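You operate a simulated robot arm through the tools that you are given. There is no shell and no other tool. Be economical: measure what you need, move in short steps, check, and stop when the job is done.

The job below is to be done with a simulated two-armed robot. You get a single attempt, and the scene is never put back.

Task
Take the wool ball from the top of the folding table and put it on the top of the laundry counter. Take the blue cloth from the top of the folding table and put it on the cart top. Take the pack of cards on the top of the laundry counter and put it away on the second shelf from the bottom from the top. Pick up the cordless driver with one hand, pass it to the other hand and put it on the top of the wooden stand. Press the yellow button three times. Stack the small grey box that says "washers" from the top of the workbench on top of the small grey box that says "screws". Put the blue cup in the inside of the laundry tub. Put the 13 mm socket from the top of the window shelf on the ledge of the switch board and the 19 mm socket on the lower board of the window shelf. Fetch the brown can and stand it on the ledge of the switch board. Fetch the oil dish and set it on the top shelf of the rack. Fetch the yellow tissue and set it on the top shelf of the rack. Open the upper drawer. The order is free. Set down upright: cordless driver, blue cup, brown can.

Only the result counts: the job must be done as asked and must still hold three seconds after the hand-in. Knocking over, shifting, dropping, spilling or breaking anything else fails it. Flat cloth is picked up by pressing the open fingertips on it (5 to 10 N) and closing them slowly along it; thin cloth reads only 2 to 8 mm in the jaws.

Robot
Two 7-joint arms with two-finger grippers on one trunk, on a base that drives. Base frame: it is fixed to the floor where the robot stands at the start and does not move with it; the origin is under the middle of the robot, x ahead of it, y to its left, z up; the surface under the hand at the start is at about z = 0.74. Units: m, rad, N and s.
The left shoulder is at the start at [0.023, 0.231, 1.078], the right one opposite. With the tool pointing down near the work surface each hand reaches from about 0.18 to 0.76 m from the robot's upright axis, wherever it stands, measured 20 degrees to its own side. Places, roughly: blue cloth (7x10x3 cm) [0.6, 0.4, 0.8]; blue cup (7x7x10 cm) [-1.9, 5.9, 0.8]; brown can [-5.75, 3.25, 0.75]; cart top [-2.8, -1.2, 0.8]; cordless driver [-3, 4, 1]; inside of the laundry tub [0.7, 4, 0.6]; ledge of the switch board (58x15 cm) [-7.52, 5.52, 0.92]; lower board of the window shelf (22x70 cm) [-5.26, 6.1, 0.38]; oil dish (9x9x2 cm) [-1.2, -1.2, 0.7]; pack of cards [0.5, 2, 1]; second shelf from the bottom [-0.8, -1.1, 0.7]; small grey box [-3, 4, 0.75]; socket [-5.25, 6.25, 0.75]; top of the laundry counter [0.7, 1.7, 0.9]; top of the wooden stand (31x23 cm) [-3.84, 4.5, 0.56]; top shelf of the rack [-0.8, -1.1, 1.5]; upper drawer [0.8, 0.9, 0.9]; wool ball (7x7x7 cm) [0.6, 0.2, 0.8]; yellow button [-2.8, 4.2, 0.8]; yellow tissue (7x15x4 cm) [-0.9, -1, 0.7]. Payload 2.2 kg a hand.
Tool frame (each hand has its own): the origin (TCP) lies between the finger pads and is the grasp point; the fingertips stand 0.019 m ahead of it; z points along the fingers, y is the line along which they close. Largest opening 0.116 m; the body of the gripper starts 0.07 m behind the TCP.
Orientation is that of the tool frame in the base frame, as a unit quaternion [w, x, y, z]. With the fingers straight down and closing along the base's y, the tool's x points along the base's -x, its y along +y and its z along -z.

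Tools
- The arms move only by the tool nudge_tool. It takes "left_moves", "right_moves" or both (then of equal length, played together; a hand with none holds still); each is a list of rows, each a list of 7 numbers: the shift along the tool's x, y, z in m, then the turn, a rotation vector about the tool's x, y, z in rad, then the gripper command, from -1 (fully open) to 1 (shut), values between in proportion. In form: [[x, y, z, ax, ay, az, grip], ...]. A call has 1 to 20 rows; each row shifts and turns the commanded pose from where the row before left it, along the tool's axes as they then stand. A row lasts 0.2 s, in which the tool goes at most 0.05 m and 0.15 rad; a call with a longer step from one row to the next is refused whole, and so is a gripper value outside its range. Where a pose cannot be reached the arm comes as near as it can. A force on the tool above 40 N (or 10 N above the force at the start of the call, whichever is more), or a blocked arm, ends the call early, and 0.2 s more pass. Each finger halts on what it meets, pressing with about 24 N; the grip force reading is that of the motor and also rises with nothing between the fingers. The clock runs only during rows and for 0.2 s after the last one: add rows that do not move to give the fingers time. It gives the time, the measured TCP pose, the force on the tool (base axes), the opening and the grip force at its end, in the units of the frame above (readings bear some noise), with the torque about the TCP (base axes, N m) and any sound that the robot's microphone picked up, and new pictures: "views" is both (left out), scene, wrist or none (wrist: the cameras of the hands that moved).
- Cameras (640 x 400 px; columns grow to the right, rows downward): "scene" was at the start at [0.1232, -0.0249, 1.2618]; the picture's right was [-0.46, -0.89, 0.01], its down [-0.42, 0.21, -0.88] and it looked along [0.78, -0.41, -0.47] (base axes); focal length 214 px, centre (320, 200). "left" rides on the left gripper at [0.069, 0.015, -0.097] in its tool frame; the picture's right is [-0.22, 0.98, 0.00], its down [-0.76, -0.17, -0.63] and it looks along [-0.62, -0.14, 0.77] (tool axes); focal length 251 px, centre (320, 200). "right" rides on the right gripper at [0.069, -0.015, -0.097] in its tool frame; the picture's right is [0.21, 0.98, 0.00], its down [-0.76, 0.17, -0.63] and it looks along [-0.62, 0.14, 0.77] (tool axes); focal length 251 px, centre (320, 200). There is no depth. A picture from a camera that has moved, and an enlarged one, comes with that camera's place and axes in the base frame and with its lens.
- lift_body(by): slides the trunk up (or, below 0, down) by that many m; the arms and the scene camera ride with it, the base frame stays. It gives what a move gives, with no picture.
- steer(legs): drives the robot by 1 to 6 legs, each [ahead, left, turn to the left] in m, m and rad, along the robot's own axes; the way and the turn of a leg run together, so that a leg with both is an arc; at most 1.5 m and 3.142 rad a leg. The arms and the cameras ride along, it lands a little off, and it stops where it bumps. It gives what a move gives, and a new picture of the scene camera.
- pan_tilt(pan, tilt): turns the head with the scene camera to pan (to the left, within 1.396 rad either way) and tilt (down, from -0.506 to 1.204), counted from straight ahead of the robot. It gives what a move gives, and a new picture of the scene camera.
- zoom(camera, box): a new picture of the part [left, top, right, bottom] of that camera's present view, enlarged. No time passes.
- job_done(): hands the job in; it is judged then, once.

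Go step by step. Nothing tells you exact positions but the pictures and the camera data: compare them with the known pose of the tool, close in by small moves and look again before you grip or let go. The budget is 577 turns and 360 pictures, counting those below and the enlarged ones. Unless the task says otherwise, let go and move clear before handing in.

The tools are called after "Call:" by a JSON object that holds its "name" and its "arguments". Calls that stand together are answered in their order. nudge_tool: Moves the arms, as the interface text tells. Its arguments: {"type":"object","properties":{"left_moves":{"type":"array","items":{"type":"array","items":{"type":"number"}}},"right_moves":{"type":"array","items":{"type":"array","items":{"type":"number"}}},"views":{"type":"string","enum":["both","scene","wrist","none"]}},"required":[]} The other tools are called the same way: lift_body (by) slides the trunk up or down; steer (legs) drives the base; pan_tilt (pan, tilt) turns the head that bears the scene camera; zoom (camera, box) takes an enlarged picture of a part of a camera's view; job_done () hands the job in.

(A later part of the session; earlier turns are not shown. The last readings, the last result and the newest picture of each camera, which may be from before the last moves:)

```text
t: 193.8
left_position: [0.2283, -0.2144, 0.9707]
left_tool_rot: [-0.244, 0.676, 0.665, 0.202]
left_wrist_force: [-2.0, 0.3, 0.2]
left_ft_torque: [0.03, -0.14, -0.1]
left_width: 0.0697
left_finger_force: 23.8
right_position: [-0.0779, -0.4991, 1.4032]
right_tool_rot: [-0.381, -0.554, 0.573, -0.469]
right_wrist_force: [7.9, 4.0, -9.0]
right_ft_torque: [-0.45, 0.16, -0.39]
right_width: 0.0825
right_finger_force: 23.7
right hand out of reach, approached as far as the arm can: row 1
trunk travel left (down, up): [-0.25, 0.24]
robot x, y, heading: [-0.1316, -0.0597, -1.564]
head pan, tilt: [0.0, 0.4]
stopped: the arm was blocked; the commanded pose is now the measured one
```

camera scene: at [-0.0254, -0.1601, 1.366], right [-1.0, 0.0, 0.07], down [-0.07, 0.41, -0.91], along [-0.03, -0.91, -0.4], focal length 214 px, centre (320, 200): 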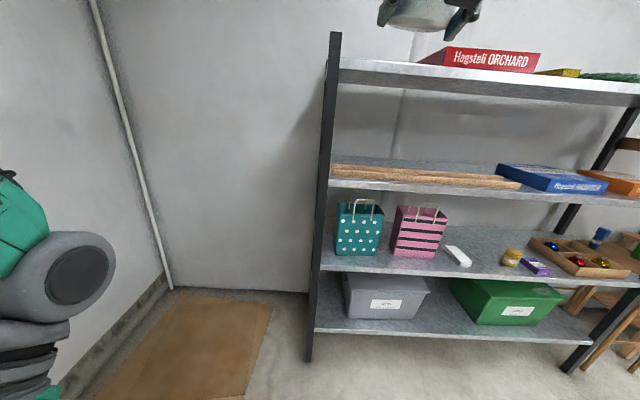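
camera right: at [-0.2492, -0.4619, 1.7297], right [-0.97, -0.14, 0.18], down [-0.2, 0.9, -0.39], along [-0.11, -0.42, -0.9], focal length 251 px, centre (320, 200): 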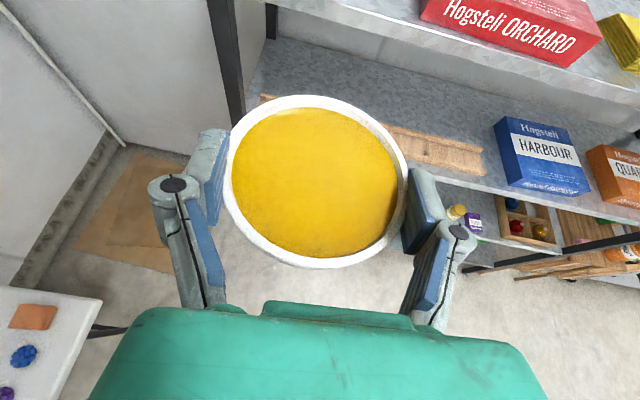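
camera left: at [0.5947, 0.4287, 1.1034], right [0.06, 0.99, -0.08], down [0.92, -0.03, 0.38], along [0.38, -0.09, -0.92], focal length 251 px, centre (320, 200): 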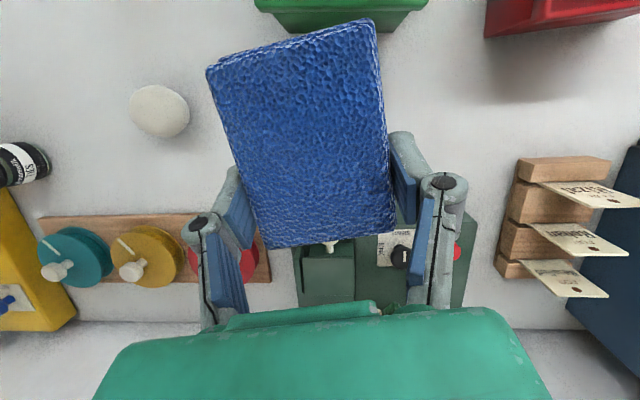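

Call:
{"name": "pan_tilt", "arguments": {"pan": 0.0, "tilt": 1.0}}

Call:
{"name": "pan_tilt", "arguments": {"pan": 0.0, "tilt": -0.5}}

Call:
{"name": "pan_tilt", "arguments": {"pan": 0.0, "tilt": 1.0}}

Call:
{"name": "pan_tilt", "arguments": {"pan": 0.0, "tilt": 0.3}}

```text
t: 194.8
left_position: [0.226, -0.2126, 0.9727]
left_tool_rot: [-0.241, 0.678, 0.663, 0.206]
left_wrist_force: [-3.5, -0.4, -0.8]
left_ft_torque: [0.03, -0.2, -0.09]
left_width: 0.0693
left_finger_force: 24.3
right_position: [-0.0863, -0.4961, 1.4073]
right_tool_rot: [-0.381, -0.548, 0.576, -0.473]
right_wrist_force: [3.5, 0.2, -2.9]
right_ft_torque: [-0.01, 0.09, -0.15]
right_width: 0.0822
right_finger_force: 23.8
trunk travel left (down, up): [-0.25, 0.24]
robot x, y, heading: [-0.1223, -0.0573, -1.563]
head pan, tilt: [0.0, 1.0]
camera scene: at [-0.0605, -0.1686, 1.2429], right [-1.0, -0.01, 0.05], down [-0.03, 0.84, -0.54], along [-0.04, -0.54, -0.84], focal length 214 px, centre (320, 200)
```

scene: 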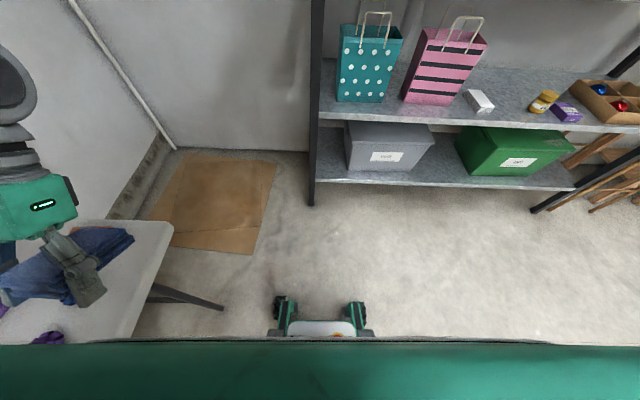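

```text
t: 196.4
left_position: [0.0817, -0.1998, 1.0101]
left_tool_rot: [-0.193, 0.668, 0.677, 0.241]
left_wrist_force: [1.4, 0.0, -0.9]
left_ft_torque: [0.02, 0.21, 0.08]
left_width: 0.069
left_finger_force: 23.9
right_position: [-0.2887, -0.4829, 1.4096]
right_tool_rot: [-0.342, -0.513, 0.6, -0.51]
right_wrist_force: [-2.4, -0.4, -1.2]
right_ft_torque: [0.22, -0.05, 0.16]
right_width: 0.0822
right_finger_force: 23.9
trunk travel left (down, up): [-0.25, 0.24]
robot x, y, heading: [-0.1563, -0.046, -1.556]
head pan, tilt: [0.0, -0.499]
camera scene: at [-0.26, -0.1539, 1.3696], right [-1.0, -0.02, -0.08], down [0.08, -0.48, -0.87], along [-0.02, -0.88, 0.48], focal length 214 px, centre (320, 200)
```

scene: 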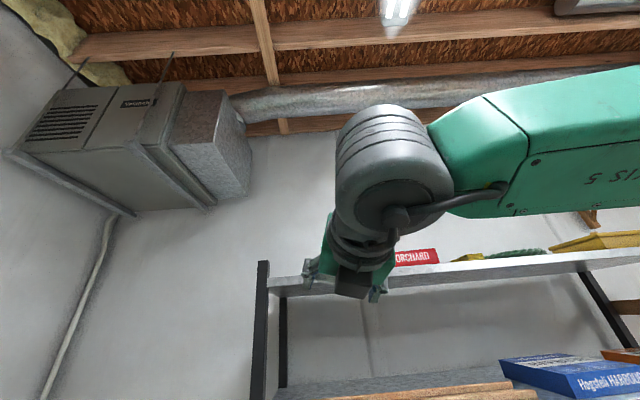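

```text
t: 198.1
left_position: [0.1661, -0.226, 0.9905]
left_tool_rot: [-0.235, 0.634, 0.699, 0.232]
left_wrist_force: [5.5, 4.1, -2.3]
left_ft_torque: [-0.32, 0.44, 0.37]
left_width: 0.0686
left_finger_force: 24.4
right_position: [-0.15, -0.5372, 1.3998]
right_tool_rot: [-0.349, -0.561, 0.562, -0.498]
right_wrist_force: [11.2, 3.0, -1.5]
right_ft_torque: [0.0, 0.25, -0.64]
right_width: 0.0817
right_finger_force: 23.9
trunk travel left (down, up): [-0.25, 0.24]
robot x, y, heading: [-0.1384, -0.0928, -1.498]
head pan, tilt: [0.0, 1.0]
camera scene: at [-0.0715, -0.2107, 1.2427], right [-1.0, -0.08, 0.05], down [-0.09, 0.84, -0.53], along [0.0, -0.53, -0.85], focal length 214 px, centre (320, 200)
```

scene: 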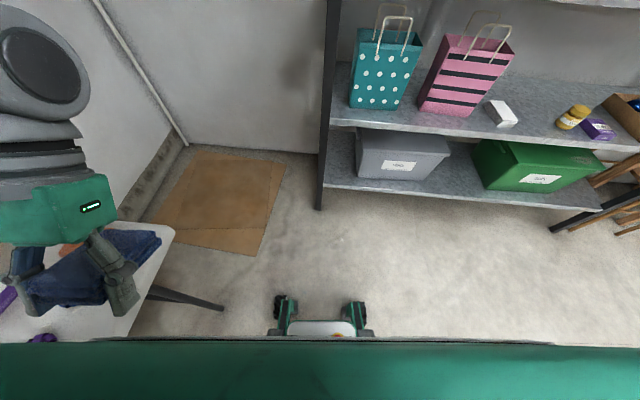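

```text
t: 199.1
left_position: [0.1697, -0.246, 0.9909]
left_tool_rot: [-0.242, 0.597, 0.73, 0.229]
left_wrist_force: [4.8, 5.4, -5.3]
left_ft_torque: [-0.09, 0.37, 0.36]
left_width: 0.068
left_finger_force: 23.7
right_position: [-0.1231, -0.5775, 1.3896]
right_tool_rot: [0.332, 0.586, -0.539, 0.507]
right_wrist_force: [12.3, 1.6, -5.9]
right_ft_torque: [-0.22, 0.22, -0.71]
right_width: 0.0816
right_finger_force: 24.2
trunk travel left (down, up): [-0.25, 0.24]
robot x, y, heading: [-0.1333, -0.1311, -1.428]
head pan, tilt: [0.0, 0.3]
camera scene: at [-0.0631, -0.271, 1.3016], right [-0.99, -0.14, 0.04], down [-0.08, 0.3, -0.95], along [0.13, -0.94, -0.31], focal length 214 px, centre (320, 200)
```

scene: 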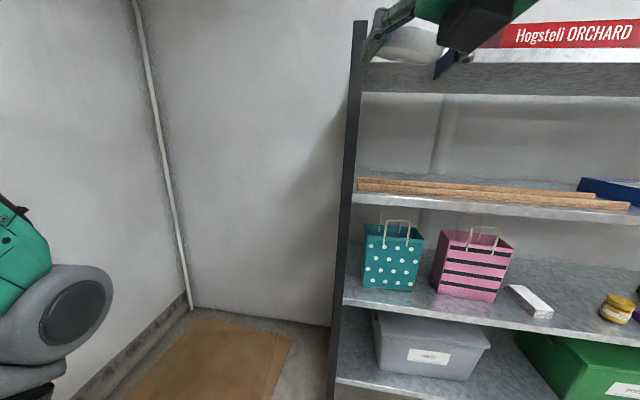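

Call:
{"name": "lift_body", "arguments": {"by": -0.24}}

Call:
{"name": "lift_body", "arguments": {"by": -0.23}}

Call:
{"name": "lift_body", "arguments": {"by": -0.2}}

Call:
{"name": "lift_body", "arguments": {"by": -0.2}}

Call:
{"name": "lift_body", "arguments": {"by": -0.2}}

Call:
{"name": "lift_body", "arguments": {"by": -0.15}}

Call:
{"name": "lift_body", "arguments": {"by": -0.15}}

Call:
{"name": "lift_body", "arguments": {"by": -0.15}}

Call:
{"name": "lift_body", "arguments": {"by": -0.13}}

Call:
{"name": "lift_body", "arguments": {"by": -0.13}}

```text
t: 199.4
left_position: [0.0132, -0.214, 1.0186]
left_tool_rot: [-0.175, 0.631, 0.717, 0.239]
left_wrist_force: [2.4, -0.4, 1.5]
left_ft_torque: [-0.18, 0.15, 0.08]
left_width: 0.0683
left_finger_force: 23.9
right_position: [-0.3508, -0.5031, 1.4173]
right_tool_rot: [-0.31, -0.518, 0.571, -0.556]
right_wrist_force: [-4.8, 6.7, 4.6]
right_ft_torque: [0.43, 0.01, 0.16]
right_width: 0.0813
right_finger_force: 24.1
trunk travel left (down, up): [-0.249, 0.241]
robot x, y, heading: [-0.1848, -0.1032, -1.455]
head pan, tilt: [0.0, 0.3]
stopped: the arm was blocked; the commanded pose is now the measured one
```

```text
t: 199.9
left_position: [0.2221, -0.2007, 0.9516]
left_tool_rot: [-0.254, 0.657, 0.686, 0.182]
left_wrist_force: [-1.9, -1.5, 1.6]
left_ft_torque: [0.02, -0.17, -0.1]
left_width: 0.068
left_finger_force: 24.7
right_position: [-0.0524, -0.5274, 1.4001]
right_tool_rot: [0.334, 0.574, -0.553, 0.504]
right_wrist_force: [7.7, 3.8, -7.4]
right_ft_torque: [-0.38, 0.13, -0.41]
right_width: 0.0814
right_finger_force: 24.2
trunk travel left (down, up): [-0.244, 0.246]
robot x, y, heading: [-0.1639, -0.0828, -1.415]
head pan, tilt: [0.0, 0.3]
stopped: the arm was blocked; the commanded pose is now the measured one
```

```text
t: 200.4
left_position: [0.0384, -0.2308, 0.9899]
left_tool_rot: [-0.199, 0.604, 0.728, 0.256]
left_wrist_force: [2.3, -1.5, 0.0]
left_ft_torque: [0.08, 0.17, 0.11]
left_width: 0.0682
left_finger_force: 24.6
right_position: [-0.3027, -0.5901, 1.3653]
right_tool_rot: [-0.268, -0.543, 0.574, -0.551]
right_wrist_force: [-5.6, -2.2, -3.5]
right_ft_torque: [0.23, -0.12, 0.33]
right_width: 0.0813
right_finger_force: 24.2
trunk travel left (down, up): [-0.23, 0.26]
robot x, y, heading: [-0.1796, -0.1105, -1.377]
head pan, tilt: [0.0, 0.3]
stopped: the arm was blocked; the commanded pose is now the measured one
```

```text
t: 200.9
left_position: [0.238, -0.2186, 0.9221]
left_tool_rot: [-0.246, 0.648, 0.7, 0.17]
left_wrist_force: [-1.9, 0.8, 0.2]
left_ft_torque: [0.01, -0.15, -0.06]
left_width: 0.0677
left_finger_force: 23.8
right_position: [-0.026, -0.5393, 1.3738]
right_tool_rot: [0.328, 0.579, -0.543, 0.513]
right_wrist_force: [3.0, 0.9, -3.6]
right_ft_torque: [-0.04, 0.09, -0.18]
right_width: 0.0807
right_finger_force: 24.2
trunk travel left (down, up): [-0.218, 0.272]
robot x, y, heading: [-0.1488, -0.1142, -1.393]
head pan, tilt: [0.0, 0.3]
stopped: the arm was blocked; the commanded pose is now the measured one
```

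```text
t: 201.4
left_position: [0.0465, -0.2501, 0.9655]
left_tool_rot: [-0.189, 0.609, 0.73, 0.248]
left_wrist_force: [2.7, -1.5, 0.0]
left_ft_torque: [0.07, 0.22, 0.1]
left_width: 0.0681
left_finger_force: 24.2
right_position: [-0.2917, -0.5947, 1.3436]
right_tool_rot: [-0.264, -0.542, 0.571, -0.558]
right_wrist_force: [-5.0, -3.3, -3.5]
right_ft_torque: [0.14, -0.1, 0.23]
right_width: 0.0808
right_finger_force: 23.9
trunk travel left (down, up): [-0.207, 0.283]
robot x, y, heading: [-0.1786, -0.1352, -1.372]
head pan, tilt: [0.0, 0.3]
stopped: the arm was blocked; the commanded pose is now the measured one
```

```text
t: 201.9
left_position: [0.2429, -0.2384, 0.901]
left_tool_rot: [-0.23, 0.643, 0.713, 0.158]
left_wrist_force: [-1.4, 1.3, 0.2]
left_ft_torque: [0.0, -0.13, -0.05]
left_width: 0.0674
left_finger_force: 23.6
right_position: [-0.0177, -0.5394, 1.3458]
right_tool_rot: [0.324, 0.584, -0.532, 0.52]
right_wrist_force: [3.7, 3.0, -2.4]
right_ft_torque: [-0.03, 0.1, -0.2]
right_width: 0.0806
right_finger_force: 23.5
trunk travel left (down, up): [-0.192, 0.298]
robot x, y, heading: [-0.1425, -0.1412, -1.377]
head pan, tilt: [0.0, 0.3]
stopped: the arm was blocked; the commanded pose is now the measured one
```

```text
t: 202.4
left_position: [0.0547, -0.2701, 0.9372]
left_tool_rot: [-0.175, 0.621, 0.726, 0.238]
left_wrist_force: [3.0, -0.5, 1.1]
left_ft_torque: [-0.02, 0.25, 0.11]
left_width: 0.0677
left_finger_force: 23.9
right_position: [-0.2856, -0.5943, 1.3177]
right_tool_rot: [-0.262, -0.538, 0.57, -0.562]
right_wrist_force: [-2.3, -1.6, -2.1]
right_ft_torque: [0.22, -0.05, 0.16]
right_width: 0.0806
right_finger_force: 23.5
trunk travel left (down, up): [-0.179, 0.311]
robot x, y, heading: [-0.1731, -0.1552, -1.373]
head pan, tilt: [0.0, 0.3]
stopped: the arm was blocked; the commanded pose is now the measured one
```

```text
t: 202.9
left_position: [0.239, -0.2514, 0.8792]
left_tool_rot: [-0.214, 0.642, 0.72, 0.152]
left_wrist_force: [-1.0, 1.2, 0.3]
left_ft_torque: [-0.1, -0.1, -0.03]
left_width: 0.0675
left_finger_force: 23.8
right_position: [-0.0227, -0.5399, 1.3121]
right_tool_rot: [0.32, 0.586, -0.529, 0.523]
right_wrist_force: [2.8, 5.4, -0.7]
right_ft_torque: [0.05, 0.11, -0.18]
right_width: 0.0803
right_finger_force: 24.2
trunk travel left (down, up): [-0.165, 0.325]
robot x, y, heading: [-0.1412, -0.1478, -1.373]
head pan, tilt: [0.0, 0.3]
stopped: the arm was blocked; the commanded pose is now the measured one
```

```text
t: 204.5
left_position: [0.199, -0.2576, 0.7631]
left_tool_rot: [-0.2, 0.641, 0.722, 0.165]
left_wrist_force: [-0.1, 0.8, 1.0]
left_ft_torque: [-0.1, 0.03, 0.01]
left_width: 0.0676
left_finger_force: 24.1
right_position: [-0.0816, -0.5474, 1.1894]
right_tool_rot: [0.308, 0.572, -0.54, 0.535]
right_wrist_force: [0.8, 3.0, -1.6]
right_ft_torque: [0.1, 0.0, -0.16]
right_width: 0.0796
right_finger_force: 24.0
trunk travel left (down, up): [-0.035, 0.455]
robot x, y, heading: [-0.1473, -0.1499, -1.374]
head pan, tilt: [0.0, 0.3]
```

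```text
t: 205.3
left_position: [0.1858, -0.2617, 0.7312]
left_tool_rot: [-0.196, 0.639, 0.724, 0.17]
left_wrist_force: [-0.5, 0.7, 0.0]
left_ft_torque: [-0.07, -0.02, 0.0]
left_width: 0.0673
left_finger_force: 23.8
right_position: [-0.0976, -0.5538, 1.1531]
right_tool_rot: [0.303, 0.569, -0.544, 0.537]
right_wrist_force: [0.7, 1.7, -1.2]
right_ft_torque: [0.14, 0.0, -0.04]
right_width: 0.0793
right_finger_force: 23.9
right hand out of reach, approached as far as the arm can: row 1
trunk travel left (down, up): [0.0, 0.49]
robot x, y, heading: [-0.1458, -0.1516, -1.369]
head pan, tilt: [0.0, 0.3]
```

Calm again. Look at both hands.

Call:
{"name": "nudge_tool", "arguments": {"left_moves": [[0, 0, 0, 0, 0, 0, 1], [0, 0, 0, 0, 0, 0, 1]], "right_moves": [[0, 0, 0, 0, 0, 0, 0.4], [0, 0, 0, 0, 0, 0, 0.4]], "views": "both"}}

```text
t: 206.1
left_position: [0.1848, -0.2621, 0.7281]
left_tool_rot: [-0.199, 0.64, 0.723, 0.167]
left_wrist_force: [1.0, 1.1, -0.6]
left_ft_torque: [-0.03, 0.02, 0.0]
left_width: 0.0669
left_finger_force: 24.0
right_position: [-0.0967, -0.5564, 1.1484]
right_tool_rot: [0.307, 0.573, -0.544, 0.53]
right_wrist_force: [3.1, 1.5, -2.2]
right_ft_torque: [0.06, 0.06, -0.12]
right_width: 0.0796
right_finger_force: 24.0
trunk travel left (down, up): [0.0, 0.49]
robot x, y, heading: [-0.1533, -0.1527, -1.372]
head pan, tilt: [0.0, 0.3]
stopped in row 2 (left hand): the arm was blocked; the commanded pose is now the measured one
camera scene: at [-0.1207, -0.2804, 1.0578], right [-0.98, -0.19, 0.01], down [-0.06, 0.25, -0.97], along [0.18, -0.95, -0.26], focal length 214 px, centre (320, 200)
camera right: at [-0.1189, -0.4835, 1.2416], right [-0.96, -0.28, -0.02], down [-0.22, 0.78, -0.59], along [0.18, -0.57, -0.8], focal length 251 px, centre (320, 200)
camera left: at [0.2005, -0.2483, 0.846], right [0.99, -0.06, -0.12], down [-0.04, -0.98, 0.17], along [-0.13, -0.16, -0.98], focal length 251 px, centre (320, 200)
```

scene: 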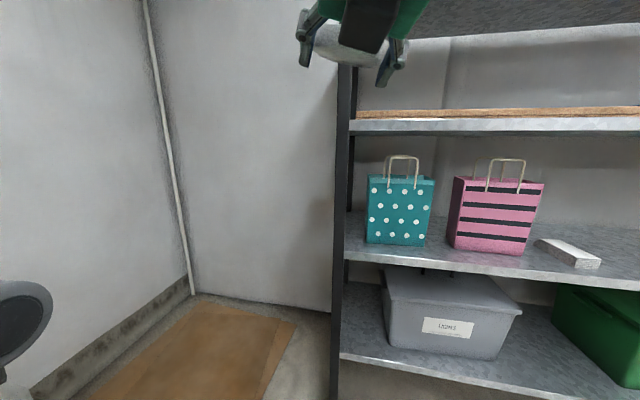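
right: 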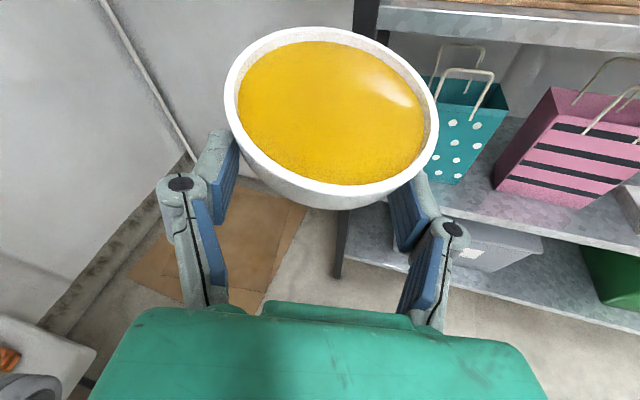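
left: 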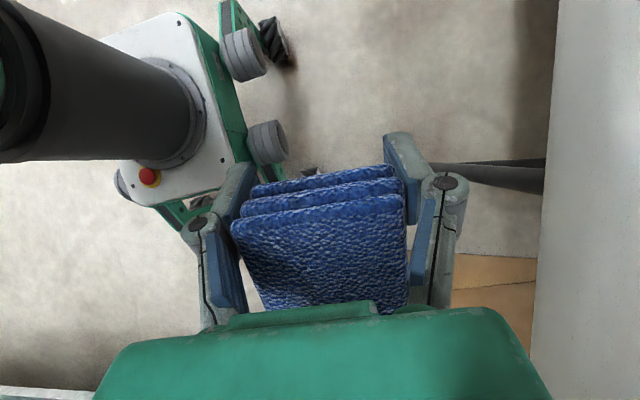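

The dish is still full, though it has slid toward the fingertips. I level the right hand slowly while lifting the left hand (cloth) clear.

Call:
{"name": "nudge_tool", "arguments": {"left_moves": [[0.015, 0, -0.026, 0, 0, 0, 1], [0.02, 0, -0.035, 0, 0, 0, 1], [0.02, 0, -0.035, 0, 0, 0, 1], [0.02, 0, -0.035, 0, 0, 0, 1], [0, 0, 0, 0, 0, 0, 1], [0, 0, 0, 0, 0, 0, 1]], "right_moves": [[0, 0, 0, 0, 0, -0.08, 0.4], [0, 0, 0, 0, 0, -0.08, 0.4], [0, 0, 0, 0, -0.08, -0.075, 0.4], [0, 0, 0, 0, -0.08, 0, 0.4], [0, 0, 0, 0, -0.07, 0, 0.4], [0, 0, 0, 0, 0, 0, 0.4]], "views": "wrist"}}

```text
t: 207.5
left_position: [0.1569, -0.2674, 0.7378]
left_tool_rot: [-0.19, 0.638, 0.724, 0.181]
left_wrist_force: [1.0, -0.1, -0.4]
left_ft_torque: [0.05, 0.04, -0.01]
left_width: 0.0669
left_finger_force: 23.4
left hand out of reach, approached as far as the arm can: row 1, 2, 3, 4
right_position: [-0.1391, -0.5666, 1.1482]
right_tool_rot: [0.299, 0.68, -0.517, 0.425]
right_wrist_force: [0.1, 0.0, -2.5]
right_ft_torque: [0.11, 0.03, 0.06]
right_width: 0.079
right_finger_force: 24.2
trunk travel left (down, up): [0.0, 0.49]
robot x, y, heading: [-0.1629, -0.1573, -1.369]
head pan, tilt: [0.0, 0.3]
camera right: at [-0.1427, -0.5099, 1.2548], right [-0.91, -0.38, 0.16], down [-0.41, 0.83, -0.39], along [0.01, -0.42, -0.91], focal length 251 px, centre (320, 200)
camera left: at [0.1685, -0.2556, 0.8551], right [0.99, -0.07, -0.09], down [-0.05, -0.99, 0.16], along [-0.1, -0.16, -0.98], focal length 251 px, centre (320, 200)
```

right: 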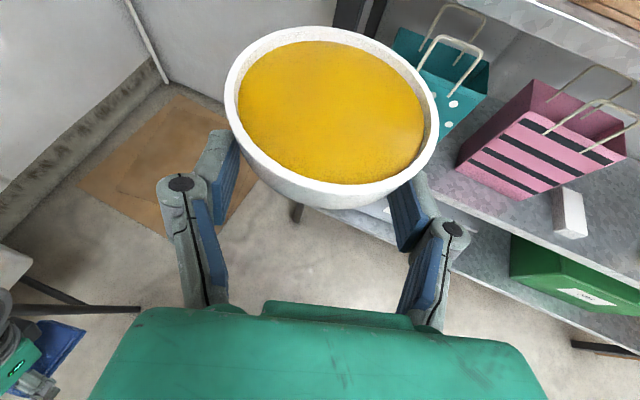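
left: 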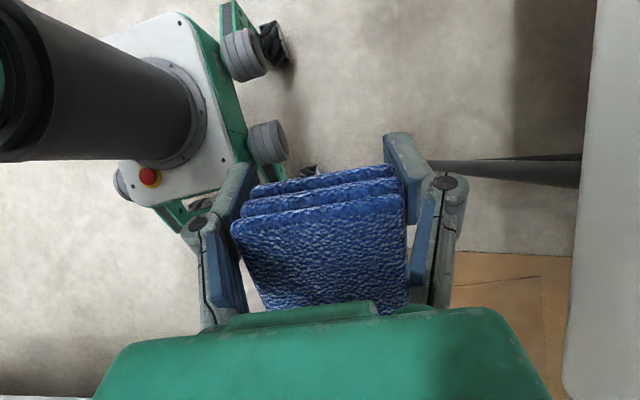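

Right hand is level again. Move the left hand ahead and up, out of its cramped pose.

Call:
{"name": "nudge_tool", "arguments": {"left_moves": [[-0.021, -0.004, -0.024, 0, 0, 0, 1], [-0.021, -0.004, -0.024, 0, 0, 0, 1], [-0.021, -0.004, -0.024, 0, -0.1, 0, 1], [-0.021, -0.004, -0.024, 0, -0.1, 0, 1], [-0.021, -0.004, -0.024, 0, -0.1, 0, 1], [-0.01, -0.004, -0.03, 0, -0.1, 0, 1], [0, 0, -0.03, 0, -0.1, 0, 1], [0, 0, -0.03, 0, 0, 0, 1], [0, 0, 0, 0, 0, 0, 1]], "views": "none"}}

```text
t: 209.5
left_position: [0.156, -0.4353, 0.8792]
left_tool_rot: [-0.008, 0.663, 0.749, 0.018]
left_wrist_force: [-0.7, 0.3, -0.4]
left_ft_torque: [0.04, -0.01, -0.03]
left_width: 0.0665
left_finger_force: 23.4
right_position: [-0.1318, -0.5643, 1.1488]
right_tool_rot: [0.301, 0.68, -0.517, 0.423]
right_wrist_force: [-0.1, -0.3, -3.0]
right_ft_torque: [0.15, 0.0, 0.02]
right_width: 0.0792
right_finger_force: 23.7
trunk travel left (down, up): [0.0, 0.49]
robot x, y, heading: [-0.1659, -0.1538, -1.374]
head pan, tilt: [0.0, 0.3]
```

Turn the robot right 0.2 rad to face the rack squarely.

Call:
{"name": "steer", "arguments": {"legs": [[0, 0, -0.2]]}}

Call:
{"name": "lift_body", "arguments": {"by": 0.1}}

```text
t: 210.7
left_position: [0.0998, -0.494, 0.8774]
left_tool_rot: [-0.009, 0.734, 0.679, 0.015]
left_wrist_force: [0.8, -0.3, -0.9]
left_ft_torque: [0.01, 0.02, -0.01]
left_width: 0.0667
left_finger_force: 24.2
right_position: [-0.2049, -0.5627, 1.1481]
right_tool_rot: [0.344, 0.628, -0.58, 0.39]
right_wrist_force: [0.5, 0.3, -3.4]
right_ft_torque: [0.09, 0.02, -0.02]
right_width: 0.0791
right_finger_force: 24.0
trunk travel left (down, up): [0.0, 0.49]
robot x, y, heading: [-0.1585, -0.1503, -1.571]
head pan, tilt: [0.0, 0.3]
camera scene: at [-0.1649, -0.2868, 1.054], right [-1.0, 0.0, 0.0], down [0.0, 0.3, -0.95], along [0.0, -0.95, -0.3], focal length 214 px, centre (320, 200)
```

scene: 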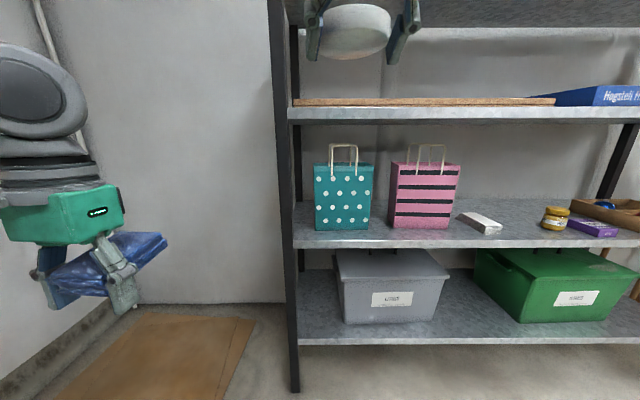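

```text
t: 212.0
left_position: [0.0873, -0.4919, 0.9801]
left_tool_rot: [-0.005, 0.734, 0.678, 0.018]
left_wrist_force: [0.3, 0.2, 0.0]
left_ft_torque: [0.0, -0.05, -0.03]
left_width: 0.0662
left_finger_force: 24.3
right_position: [-0.2211, -0.5614, 1.2494]
right_tool_rot: [0.343, 0.624, -0.583, 0.392]
right_wrist_force: [-1.1, -1.0, -1.8]
right_ft_torque: [0.13, -0.08, 0.07]
right_width: 0.0791
right_finger_force: 23.9
trunk travel left (down, up): [-0.1, 0.39]
robot x, y, heading: [-0.1664, -0.1532, -1.576]
head pan, tilt: [0.0, 0.3]
```

Call:
{"name": "lift_body", "arguments": {"by": 0.15}}

Call:
{"name": "nudge_tool", "arguments": {"right_moves": [[0.018, 0, -0.0092, 0, 0, 0, 0.4], [0.022, 0, -0.0115, 0, 0, 0, 0.4], [0.022, 0, -0.0115, 0, 0, 0, 0.4], [0.022, 0, -0.0115, 0, 0, 0, 0.4], [0.022, 0, -0.0115, 0, 0, 0, 0.4], [0.022, 0, -0.0115, 0, 0, 0, 0.4], [0.022, 0, -0.0115, 0, 0, 0, 0.4], [0.022, 0, -0.0115, 0, 0, 0, 0.4], [0.01, 0, -0.005, 0, 0, 0, 0.4], [0, 0, 0, 0, 0, 0, 0.4], [0, 0, 0, 0, 0, 0, 0.4]], "views": "wrist"}}

```text
t: 213.7
left_position: [0.086, -0.4925, 1.1298]
left_tool_rot: [-0.006, 0.734, 0.679, 0.019]
left_wrist_force: [0.3, 0.0, -0.4]
left_ft_torque: [0.02, -0.01, 0.04]
left_width: 0.0662
left_finger_force: 23.9
right_position: [-0.2227, -0.5611, 1.3991]
right_tool_rot: [0.342, 0.624, -0.582, 0.392]
right_wrist_force: [-1.3, -0.3, -2.3]
right_ft_torque: [0.12, -0.01, 0.04]
right_width: 0.0788
right_finger_force: 24.5
trunk travel left (down, up): [-0.25, 0.24]
robot x, y, heading: [-0.1613, -0.1477, -1.577]
head pan, tilt: [0.0, 0.3]
```

```text
t: 216.1
left_position: [0.1009, -0.4936, 1.1284]
left_tool_rot: [-0.01, 0.735, 0.678, 0.014]
left_wrist_force: [-0.1, -0.4, -0.4]
left_ft_torque: [0.02, 0.03, 0.0]
left_width: 0.0663
left_finger_force: 24.1
right_position: [-0.2068, -0.5609, 1.6047]
right_tool_rot: [0.344, 0.629, -0.579, 0.389]
right_wrist_force: [-0.5, 0.9, -3.3]
right_ft_torque: [0.1, -0.02, 0.01]
right_width: 0.0781
right_finger_force: 23.4
trunk travel left (down, up): [-0.25, 0.24]
robot x, y, heading: [-0.1598, -0.1518, -1.57]
head pan, tilt: [0.0, 0.3]
camera right: at [-0.1977, -0.5047, 1.7119], right [-0.97, -0.19, 0.17], down [-0.24, 0.89, -0.38], along [-0.08, -0.41, -0.91], focal length 251 px, centre (320, 200)
```

right: 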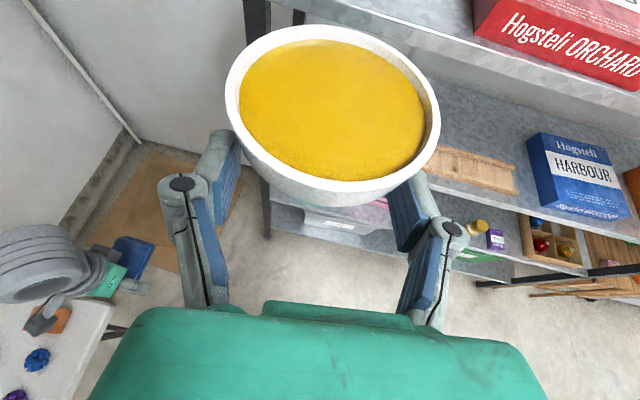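

Stable. Drive 0.25 ahead and reach over the shelf, keeping the dish level.

Call:
{"name": "steer", "arguments": {"legs": [[0.25, 0, 0]]}}

Call:
{"name": "nudge_tool", "arguments": {"right_moves": [[0.009, 0.004, 0.018, 0, 0, 0, 0.4], [0.014, 0.004, 0.027, 0, 0, 0, 0.4], [0.014, 0.004, 0.027, 0, 0, 0, 0.4], [0.014, 0, 0.027, 0, 0, 0, 0.4], [0.014, 0, 0.027, 0, 0, 0, 0.4], [0.014, 0, 0.027, 0, 0, 0, 0.4], [0, 0, 0, 0, 0, 0, 0.4]], "views": "both"}}

```text
t: 218.0
left_position: [0.0831, -0.7436, 1.1312]
left_tool_rot: [-0.005, 0.734, 0.678, 0.018]
left_wrist_force: [-0.9, -0.4, -1.0]
left_ft_torque: [0.03, -0.06, 0.0]
left_width: 0.0664
left_finger_force: 23.8
right_position: [-0.2299, -0.8094, 1.6052]
right_tool_rot: [0.342, 0.624, -0.582, 0.392]
right_wrist_force: [-2.0, -0.5, -1.3]
right_ft_torque: [0.13, -0.05, 0.09]
right_width: 0.0782
right_finger_force: 23.9
trunk travel left (down, up): [-0.25, 0.24]
robot x, y, heading: [-0.1702, -0.4029, -1.57]
head pan, tilt: [0.0, 0.3]
camera scene: at [-0.168, -0.5354, 1.3042], right [-1.0, 0.0, 0.0], down [0.0, 0.3, -0.95], along [0.0, -0.95, -0.3], focal length 214 px, centre (320, 200)
```

scene: 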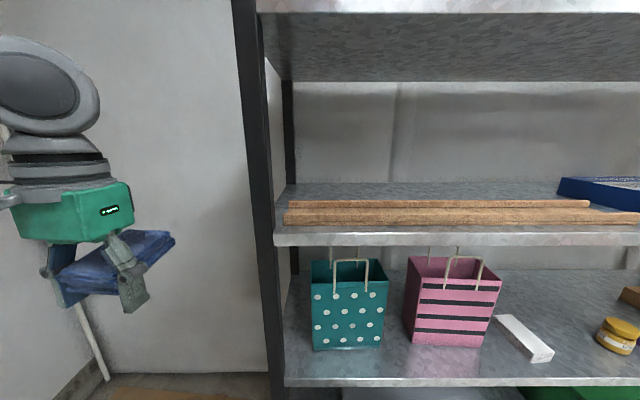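

```text
t: 219.6
left_position: [0.1003, -0.7397, 1.1279]
left_tool_rot: [-0.009, 0.735, 0.678, 0.013]
left_wrist_force: [0.1, 0.4, -0.8]
left_ft_torque: [-0.02, 0.03, 0.01]
left_width: 0.0659
left_finger_force: 24.3
right_position: [-0.2063, -0.9503, 1.5923]
right_tool_rot: [0.346, 0.628, -0.58, 0.388]
right_wrist_force: [1.2, 0.6, -2.9]
right_ft_torque: [0.12, 0.08, -0.09]
right_width: 0.0782
right_finger_force: 24.3
right hand out of reach, approached as far as the arm can: row 5, 6
trunk travel left (down, up): [-0.25, 0.24]
robot x, y, heading: [-0.1605, -0.3999, -1.574]
head pan, tilt: [0.0, 0.3]
camera scene: at [-0.1373, -0.5371, 1.3036], right [-1.0, 0.0, 0.02], down [-0.02, 0.3, -0.95], along [-0.01, -0.95, -0.3], focal length 214 px, centre (320, 200)
camera right: at [-0.1977, -0.8942, 1.699], right [-0.97, -0.19, 0.18], down [-0.24, 0.89, -0.38], along [-0.09, -0.41, -0.91], focal length 251 px, centre (320, 200)
```

scene: 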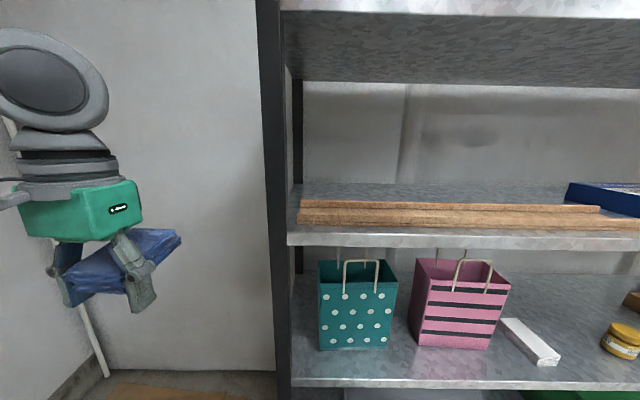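
right: 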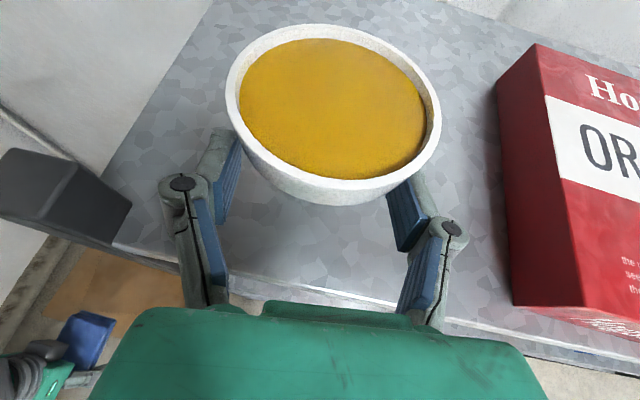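

Dish is over the shelf. Lower gently.

Call:
{"name": "nudge_tool", "arguments": {"right_moves": [[-0.0089, 0, 0.0046, 0, 0, 0, 0.4], [-0.0089, 0, 0.0046, 0, 0, 0, 0.4], [-0.0089, 0, 0.0046, 0, 0, 0, 0.4], [-0.0089, 0, 0.0046, 0, 0, 0, 0.4], [0, 0, 0, 0, 0, 0, 0.4]], "views": "wrist"}}

```text
t: 221.0
left_position: [0.0841, -0.7388, 1.1302]
left_tool_rot: [-0.005, 0.735, 0.678, 0.015]
left_wrist_force: [-0.4, -0.7, -0.2]
left_ft_torque: [0.04, 0.0, -0.02]
left_width: 0.066
left_finger_force: 24.2
right_position: [-0.2295, -0.9426, 1.5501]
right_tool_rot: [0.345, 0.625, -0.581, 0.391]
right_wrist_force: [1.2, 0.5, -2.4]
right_ft_torque: [0.03, 0.04, -0.09]
right_width: 0.0776
right_finger_force: 23.7
trunk travel left (down, up): [-0.25, 0.24]
robot x, y, heading: [-0.1686, -0.3986, -1.577]
head pan, tilt: [0.0, 0.3]
stopped in row 5 (right hand): the arm was blocked; the commanded pose is now the measured one
camera right: at [-0.2218, -0.886, 1.6549], right [-0.97, -0.18, 0.17], down [-0.23, 0.89, -0.39], along [-0.08, -0.42, -0.91], focal length 251 px, centre (320, 200)
```

right: 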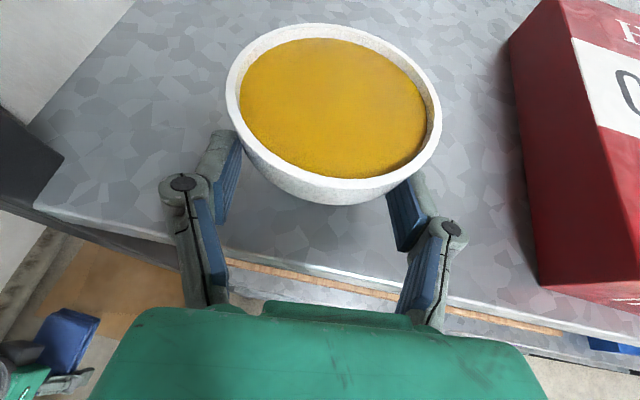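

Call:
{"name": "nudge_tool", "arguments": {"right_moves": [[-0.006, 0, 0.012, 0, 0, 0, 0.4], [-0.005, 0, 0.0026, 0, 0, 0, 0.4], [-0.004, 0, 0.002, 0, 0, 0, 0.4]], "views": "wrist"}}

```text
t: 221.8
left_position: [0.0707, -0.7379, 1.1327]
left_tool_rot: [-0.002, 0.736, 0.677, 0.02]
left_wrist_force: [0.1, 0.6, -1.1]
left_ft_torque: [0.01, -0.02, -0.01]
left_width: 0.0659
left_finger_force: 24.0
right_position: [-0.2475, -0.9515, 1.5279]
right_tool_rot: [0.343, 0.62, -0.585, 0.394]
right_wrist_force: [0.0, -1.2, -1.9]
right_ft_torque: [0.12, -0.05, 0.06]
right_width: 0.0778
right_finger_force: 23.8
trunk travel left (down, up): [-0.25, 0.24]
robot x, y, heading: [-0.1721, -0.4025, -1.58]
head pan, tilt: [0.0, 0.3]
camera right: at [-0.2402, -0.895, 1.6341], right [-0.97, -0.18, 0.16], down [-0.23, 0.89, -0.39], along [-0.07, -0.42, -0.91], focal length 251 px, centre (320, 200)
```

right: 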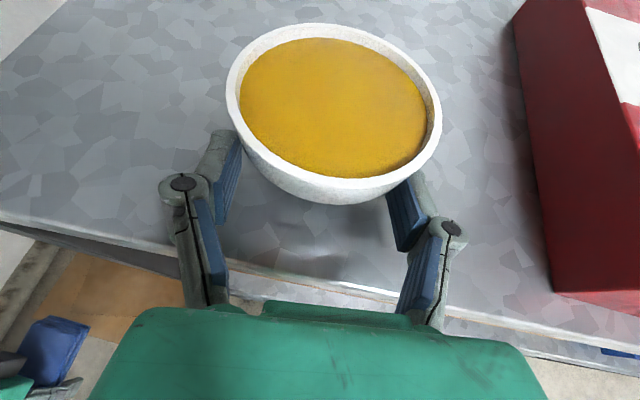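

Call:
{"name": "nudge_tool", "arguments": {"right_moves": [[-0.0053, 0, 0.0028, 0, 0, 0, 0.4], [-0.0053, 0, 0.0028, 0, 0, 0, 0.4], [-0.0036, 0, 0.0018, 0, 0, 0, 0.4]], "views": "none"}}

Call:
{"name": "nudge_tool", "arguments": {"right_moves": [[-0.0027, 0, 0.0014, 0, 0, 0, 0.4], [-0.0027, 0, 0.0014, 0, 0, 0, 0.4]], "views": "wrist"}}

```text
t: 222.6
left_position: [0.0578, -0.7371, 1.1361]
left_tool_rot: [0.002, 0.736, 0.677, 0.023]
left_wrist_force: [0.2, -1.1, -1.2]
left_ft_torque: [0.07, -0.04, 0.0]
left_width: 0.0659
left_finger_force: 23.9
right_position: [-0.2676, -0.9481, 1.5196]
right_tool_rot: [0.344, 0.614, -0.587, 0.401]
right_wrist_force: [-18.4, 2.9, 34.2]
right_ft_torque: [-0.35, 1.15, -0.13]
right_width: 0.0432
right_finger_force: 6.8
trunk travel left (down, up): [-0.25, 0.24]
robot x, y, heading: [-0.1761, -0.3997, -1.576]
head pan, tilt: [0.0, 0.3]
```

```text
t: 222.9
left_position: [0.1065, -0.7381, 1.1247]
left_tool_rot: [-0.012, 0.736, 0.677, 0.01]
left_wrist_force: [0.2, 0.3, -0.2]
left_ft_torque: [0.05, 0.0, 0.01]
left_width: 0.0661
left_finger_force: 24.4
right_position: [-0.2087, -0.9524, 1.5186]
right_tool_rot: [0.356, 0.62, -0.58, 0.391]
right_wrist_force: [-2.7, 7.2, 10.1]
right_ft_torque: [-0.07, 0.43, -0.26]
right_width: 0.0375
right_finger_force: 1.3
trunk travel left (down, up): [-0.25, 0.24]
robot x, y, heading: [-0.1697, -0.4026, -1.574]
head pan, tilt: [0.0, 0.3]
stopped in row 1 (right hand): the force on the tool passed its limit at 50 N (the readings are from after the stop); the commanded pose is now the measured one
camera right: at [-0.198, -0.8938, 1.6241], right [-0.97, -0.17, 0.18], down [-0.23, 0.89, -0.4], along [-0.09, -0.43, -0.9], focal length 251 px, centre (320, 200)
```

right: 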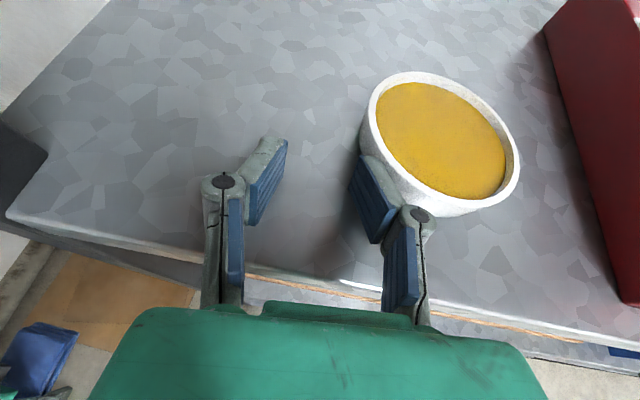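

The dish slipped out and sits on the shelf, upright; a finger touches it. I move the hand gently left and away.

Call:
{"name": "nudge_tool", "arguments": {"right_moves": [[0, -0.01, 0, 0, 0, 0, 0.6], [0, -0.01, -0.005, 0, 0, 0, 0.6], [0, 0, -0.01, 0, 0, 0, 0.6]], "views": "wrist"}}

```text
t: 223.8
left_position: [0.0997, -0.7389, 1.1274]
left_tool_rot: [-0.008, 0.736, 0.677, 0.01]
left_wrist_force: [1.2, 0.1, -1.0]
left_ft_torque: [0.0, 0.02, -0.04]
left_width: 0.0661
left_finger_force: 24.0
right_position: [-0.1976, -0.9371, 1.5246]
right_tool_rot: [0.352, 0.62, -0.582, 0.39]
right_wrist_force: [0.3, 0.6, 0.2]
right_ft_torque: [-0.02, 0.01, -0.03]
right_width: 0.0233
right_finger_force: 0.1
trunk travel left (down, up): [-0.25, 0.24]
robot x, y, heading: [-0.1699, -0.4, -1.578]
head pan, tilt: [0.0, 0.3]
camera right: at [-0.1868, -0.8787, 1.6288], right [-0.97, -0.17, 0.18], down [-0.22, 0.89, -0.4], along [-0.09, -0.43, -0.9], focal length 251 px, centre (320, 200)
```

right: 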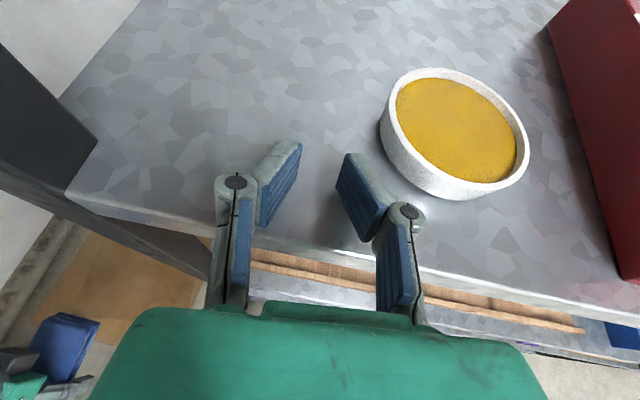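

Dish stands clear on the top shelf, still full. Withdraw and lower the trunk.

Call:
{"name": "nudge_tool", "arguments": {"right_moves": [[0.01, -0.005, -0.02, 0, 0, 0, 0.6], [0.01, 0, -0.04, 0, 0, 0, 0.6], [0.01, 0, -0.04, 0, 0, 0, 0.6]], "views": "none"}}

Call:
{"name": "steer", "arguments": {"legs": [[-0.4, 0, 0]]}}

Call:
{"name": "lift_body", "arguments": {"by": -0.15}}

```text
t: 224.6
left_position: [0.0949, -0.7377, 1.1288]
left_tool_rot: [-0.007, 0.735, 0.677, 0.012]
left_wrist_force: [-0.5, 0.7, -0.6]
left_ft_torque: [-0.01, 0.01, 0.0]
left_width: 0.0663
left_finger_force: 23.0
right_position: [-0.2052, -0.8593, 1.5959]
right_tool_rot: [0.353, 0.619, -0.583, 0.391]
right_wrist_force: [1.4, -0.1, 0.5]
right_ft_torque: [-0.02, 0.02, -0.03]
right_width: 0.0231
right_finger_force: 0.1
trunk travel left (down, up): [-0.25, 0.24]
robot x, y, heading: [-0.1717, -0.4016, -1.576]
head pan, tilt: [0.0, 0.3]
```

```text
t: 227.0
left_position: [0.0869, -0.3448, 1.1306]
left_tool_rot: [-0.005, 0.736, 0.677, 0.015]
left_wrist_force: [-0.1, 0.1, -0.9]
left_ft_torque: [0.01, -0.03, 0.0]
left_width: 0.0661
left_finger_force: 23.9
right_position: [-0.2174, -0.4665, 1.5961]
right_tool_rot: [0.35, 0.616, -0.585, 0.394]
right_wrist_force: [-1.4, 0.0, -0.1]
right_ft_torque: [-0.01, -0.06, 0.08]
right_width: 0.0234
right_finger_force: 0.1
trunk travel left (down, up): [-0.25, 0.24]
robot x, y, heading: [-0.1661, -0.0086, -1.582]
head pan, tilt: [0.0, 0.3]
camera scene: at [-0.176, -0.1422, 1.304], right [-1.0, 0.01, -0.01], down [0.01, 0.3, -0.95], along [0.0, -0.95, -0.3], focal length 214 px, centre (320, 200)
```

scene: 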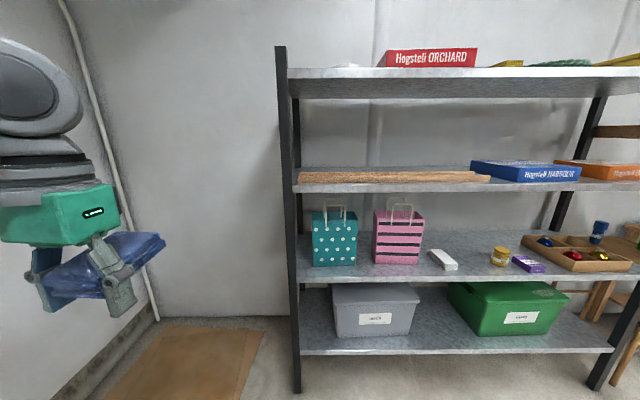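

```text
t: 228.8
left_position: [0.0933, -0.3417, 0.9785]
left_tool_rot: [-0.006, 0.736, 0.677, 0.014]
left_wrist_force: [0.3, -1.4, 0.1]
left_ft_torque: [0.0, -0.02, -0.03]
left_width: 0.0661
left_finger_force: 23.6
right_position: [-0.2084, -0.4624, 1.4468]
right_tool_rot: [0.353, 0.617, -0.583, 0.394]
right_wrist_force: [-0.4, -0.5, 0.1]
right_ft_torque: [-0.03, 0.0, 0.0]
right_width: 0.0232
right_finger_force: 0.1
trunk travel left (down, up): [-0.1, 0.39]
robot x, y, heading: [-0.1698, -0.0066, -1.579]
head pan, tilt: [0.0, 0.3]
```

Bring the right hand down and point it downward for driving.

Call:
{"name": "nudge_tool", "arguments": {"right_moves": [[-0.0355, 0.018, 0.0185, 0, 0, 0, 0], [-0.0355, 0.018, 0.0185, 0, 0, 0, -1], [-0.0355, 0.018, 0.0185, 0, 0, 0, -1], [-0.0355, 0.018, 0.0185, 0, 0, 0, -1], [-0.0355, 0.018, 0.0185, 0, 0, 0, -1], [-0.0355, 0.018, 0.0185, 0, 0, 0, -1], [-0.0355, 0.018, 0.0185, 0, 0, 0, -1], [-0.0355, 0.018, 0.0185, 0, 0, 0, -1], [0, 0, 0, 0, -0.136, 0, -1], [0, 0, 0, 0, -0.136, 0, -1], [0, 0, 0, 0, -0.136, 0, -1], [0, 0, 0, 0, -0.136, 0, -1], [0, 0, 0, 0, -0.136, 0, -1], [0, 0, 0, 0, -0.136, 0, -1], [0, 0, 0, 0, -0.136, 0, -1], [0, 0, 0, 0, -0.136, 0, -1], [0, 0, 0, 0, 0, 0, -1]], "views": "none"}}

```text
t: 232.4
left_position: [0.0949, -0.3422, 0.979]
left_tool_rot: [-0.007, 0.736, 0.677, 0.012]
left_wrist_force: [-0.4, 0.0, 0.3]
left_ft_torque: [0.01, -0.02, 0.01]
left_width: 0.0659
left_finger_force: 24.3
right_position: [-0.3431, -0.4786, 1.1233]
right_tool_rot: [0.0, 0.732, -0.681, 0.016]
right_wrist_force: [0.0, 0.5, 0.4]
right_ft_torque: [-0.01, 0.01, -0.03]
right_width: 0.1162
right_finger_force: 0.0
trunk travel left (down, up): [-0.1, 0.39]
robot x, y, heading: [-0.1687, -0.0062, -1.575]
head pan, tilt: [0.0, 0.3]
```

Now to the cart. Turn right to face -x, drive along, and look.

Call:
{"name": "steer", "arguments": {"legs": [[0, 0, -1.57], [1.3, 0, 0]]}}

```text
t: 242.7
left_position: [-1.7981, -0.2487, 0.9799]
left_tool_rot: [0.005, 0.999, -0.048, 0.014]
left_wrist_force: [0.4, 0.4, -1.3]
left_ft_torque: [0.0, -0.01, 0.02]
left_width: 0.066
left_finger_force: 23.6
right_position: [-1.931, 0.1915, 1.1239]
right_tool_rot: [-0.012, -0.027, 0.999, -0.011]
right_wrist_force: [-0.4, -0.7, -0.2]
right_ft_torque: [0.01, 0.0, -0.01]
right_width: 0.116
right_finger_force: 0.1
trunk travel left (down, up): [-0.1, 0.39]
robot x, y, heading: [-1.4574, 0.0097, 3.123]
head pan, tilt: [0.0, 0.3]
camera scene: at [-1.5946, 0.0105, 1.154], right [0.02, 1.0, 0.0], down [0.3, -0.01, -0.95], along [-0.95, 0.02, -0.3], focal length 214 px, centre (320, 200)
```

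scene: 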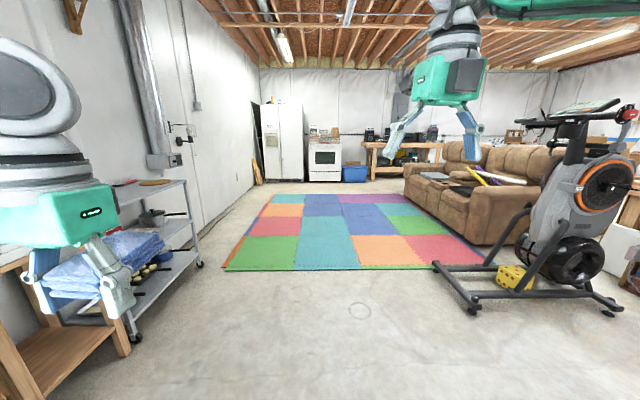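

Call:
{"name": "steer", "arguments": {"legs": [[1.5, 0, 0], [0, 0, 1.57]]}}

Call:
{"name": "pan_tilt", "arguments": {"pan": 0.0, "tilt": 0.5}}

```text
t: 254.0
left_position: [-2.6945, -0.2959, 0.98]
left_tool_rot: [-0.006, 0.73, 0.683, 0.012]
left_wrist_force: [0.7, -0.9, -0.9]
left_ft_torque: [0.01, 0.02, 0.03]
left_width: 0.0661
left_finger_force: 23.6
right_position: [-3.1305, -0.4414, 1.1243]
right_tool_rot: [0.001, 0.737, -0.675, 0.018]
right_wrist_force: [0.0, -0.1, -0.3]
right_ft_torque: [0.0, -0.01, -0.01]
right_width: 0.116
right_finger_force: 0.0
trunk travel left (down, up): [-0.1, 0.39]
robot x, y, heading: [-2.9602, 0.036, -1.558]
head pan, tilt: [0.0, 0.3]
camera scene: at [-2.9591, -0.1019, 1.154], right [-1.0, -0.01, 0.0], down [0.0, 0.3, -0.95], along [0.01, -0.95, -0.3], focal length 214 px, centre (320, 200)
```

scene: 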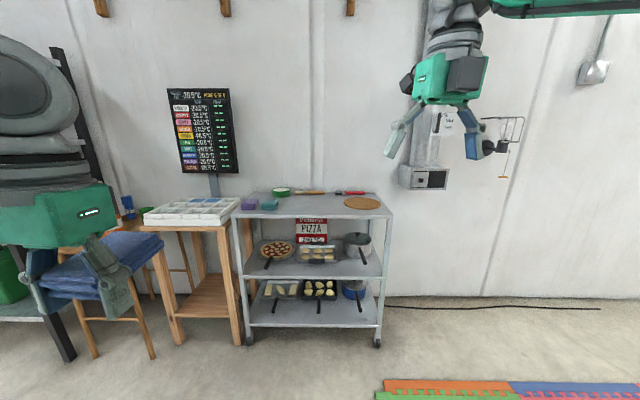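

```text
t: 254.7
left_position: [-2.6933, -0.2927, 0.9798]
left_tool_rot: [-0.005, 0.73, 0.684, 0.013]
left_wrist_force: [-0.2, -0.2, 0.1]
left_ft_torque: [0.05, 0.0, 0.01]
left_width: 0.0662
left_finger_force: 24.3
right_position: [-3.1288, -0.4392, 1.1262]
right_tool_rot: [0.004, 0.737, -0.676, 0.019]
right_wrist_force: [-0.2, -0.1, 0.7]
right_ft_torque: [0.03, 0.01, -0.01]
right_width: 0.1159
right_finger_force: 0.1
trunk travel left (down, up): [-0.1, 0.39]
robot x, y, heading: [-2.9664, 0.0326, -1.567]
head pan, tilt: [0.0, 0.499]
camera scene: at [-2.9592, -0.0993, 1.1357], right [-1.0, -0.01, 0.0], down [-0.01, 0.48, -0.88], along [0.01, -0.88, -0.48], focal length 214 px, centre (320, 200)
```

scene: 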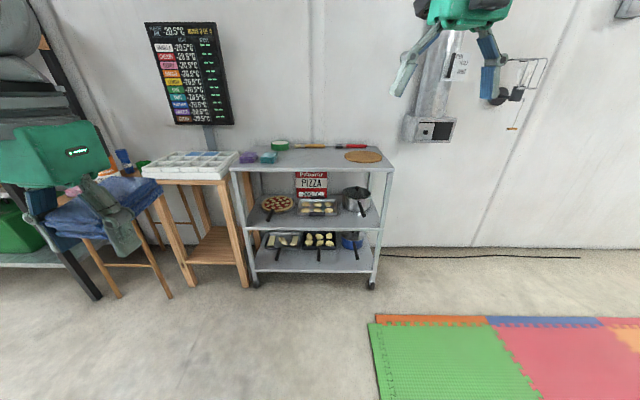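

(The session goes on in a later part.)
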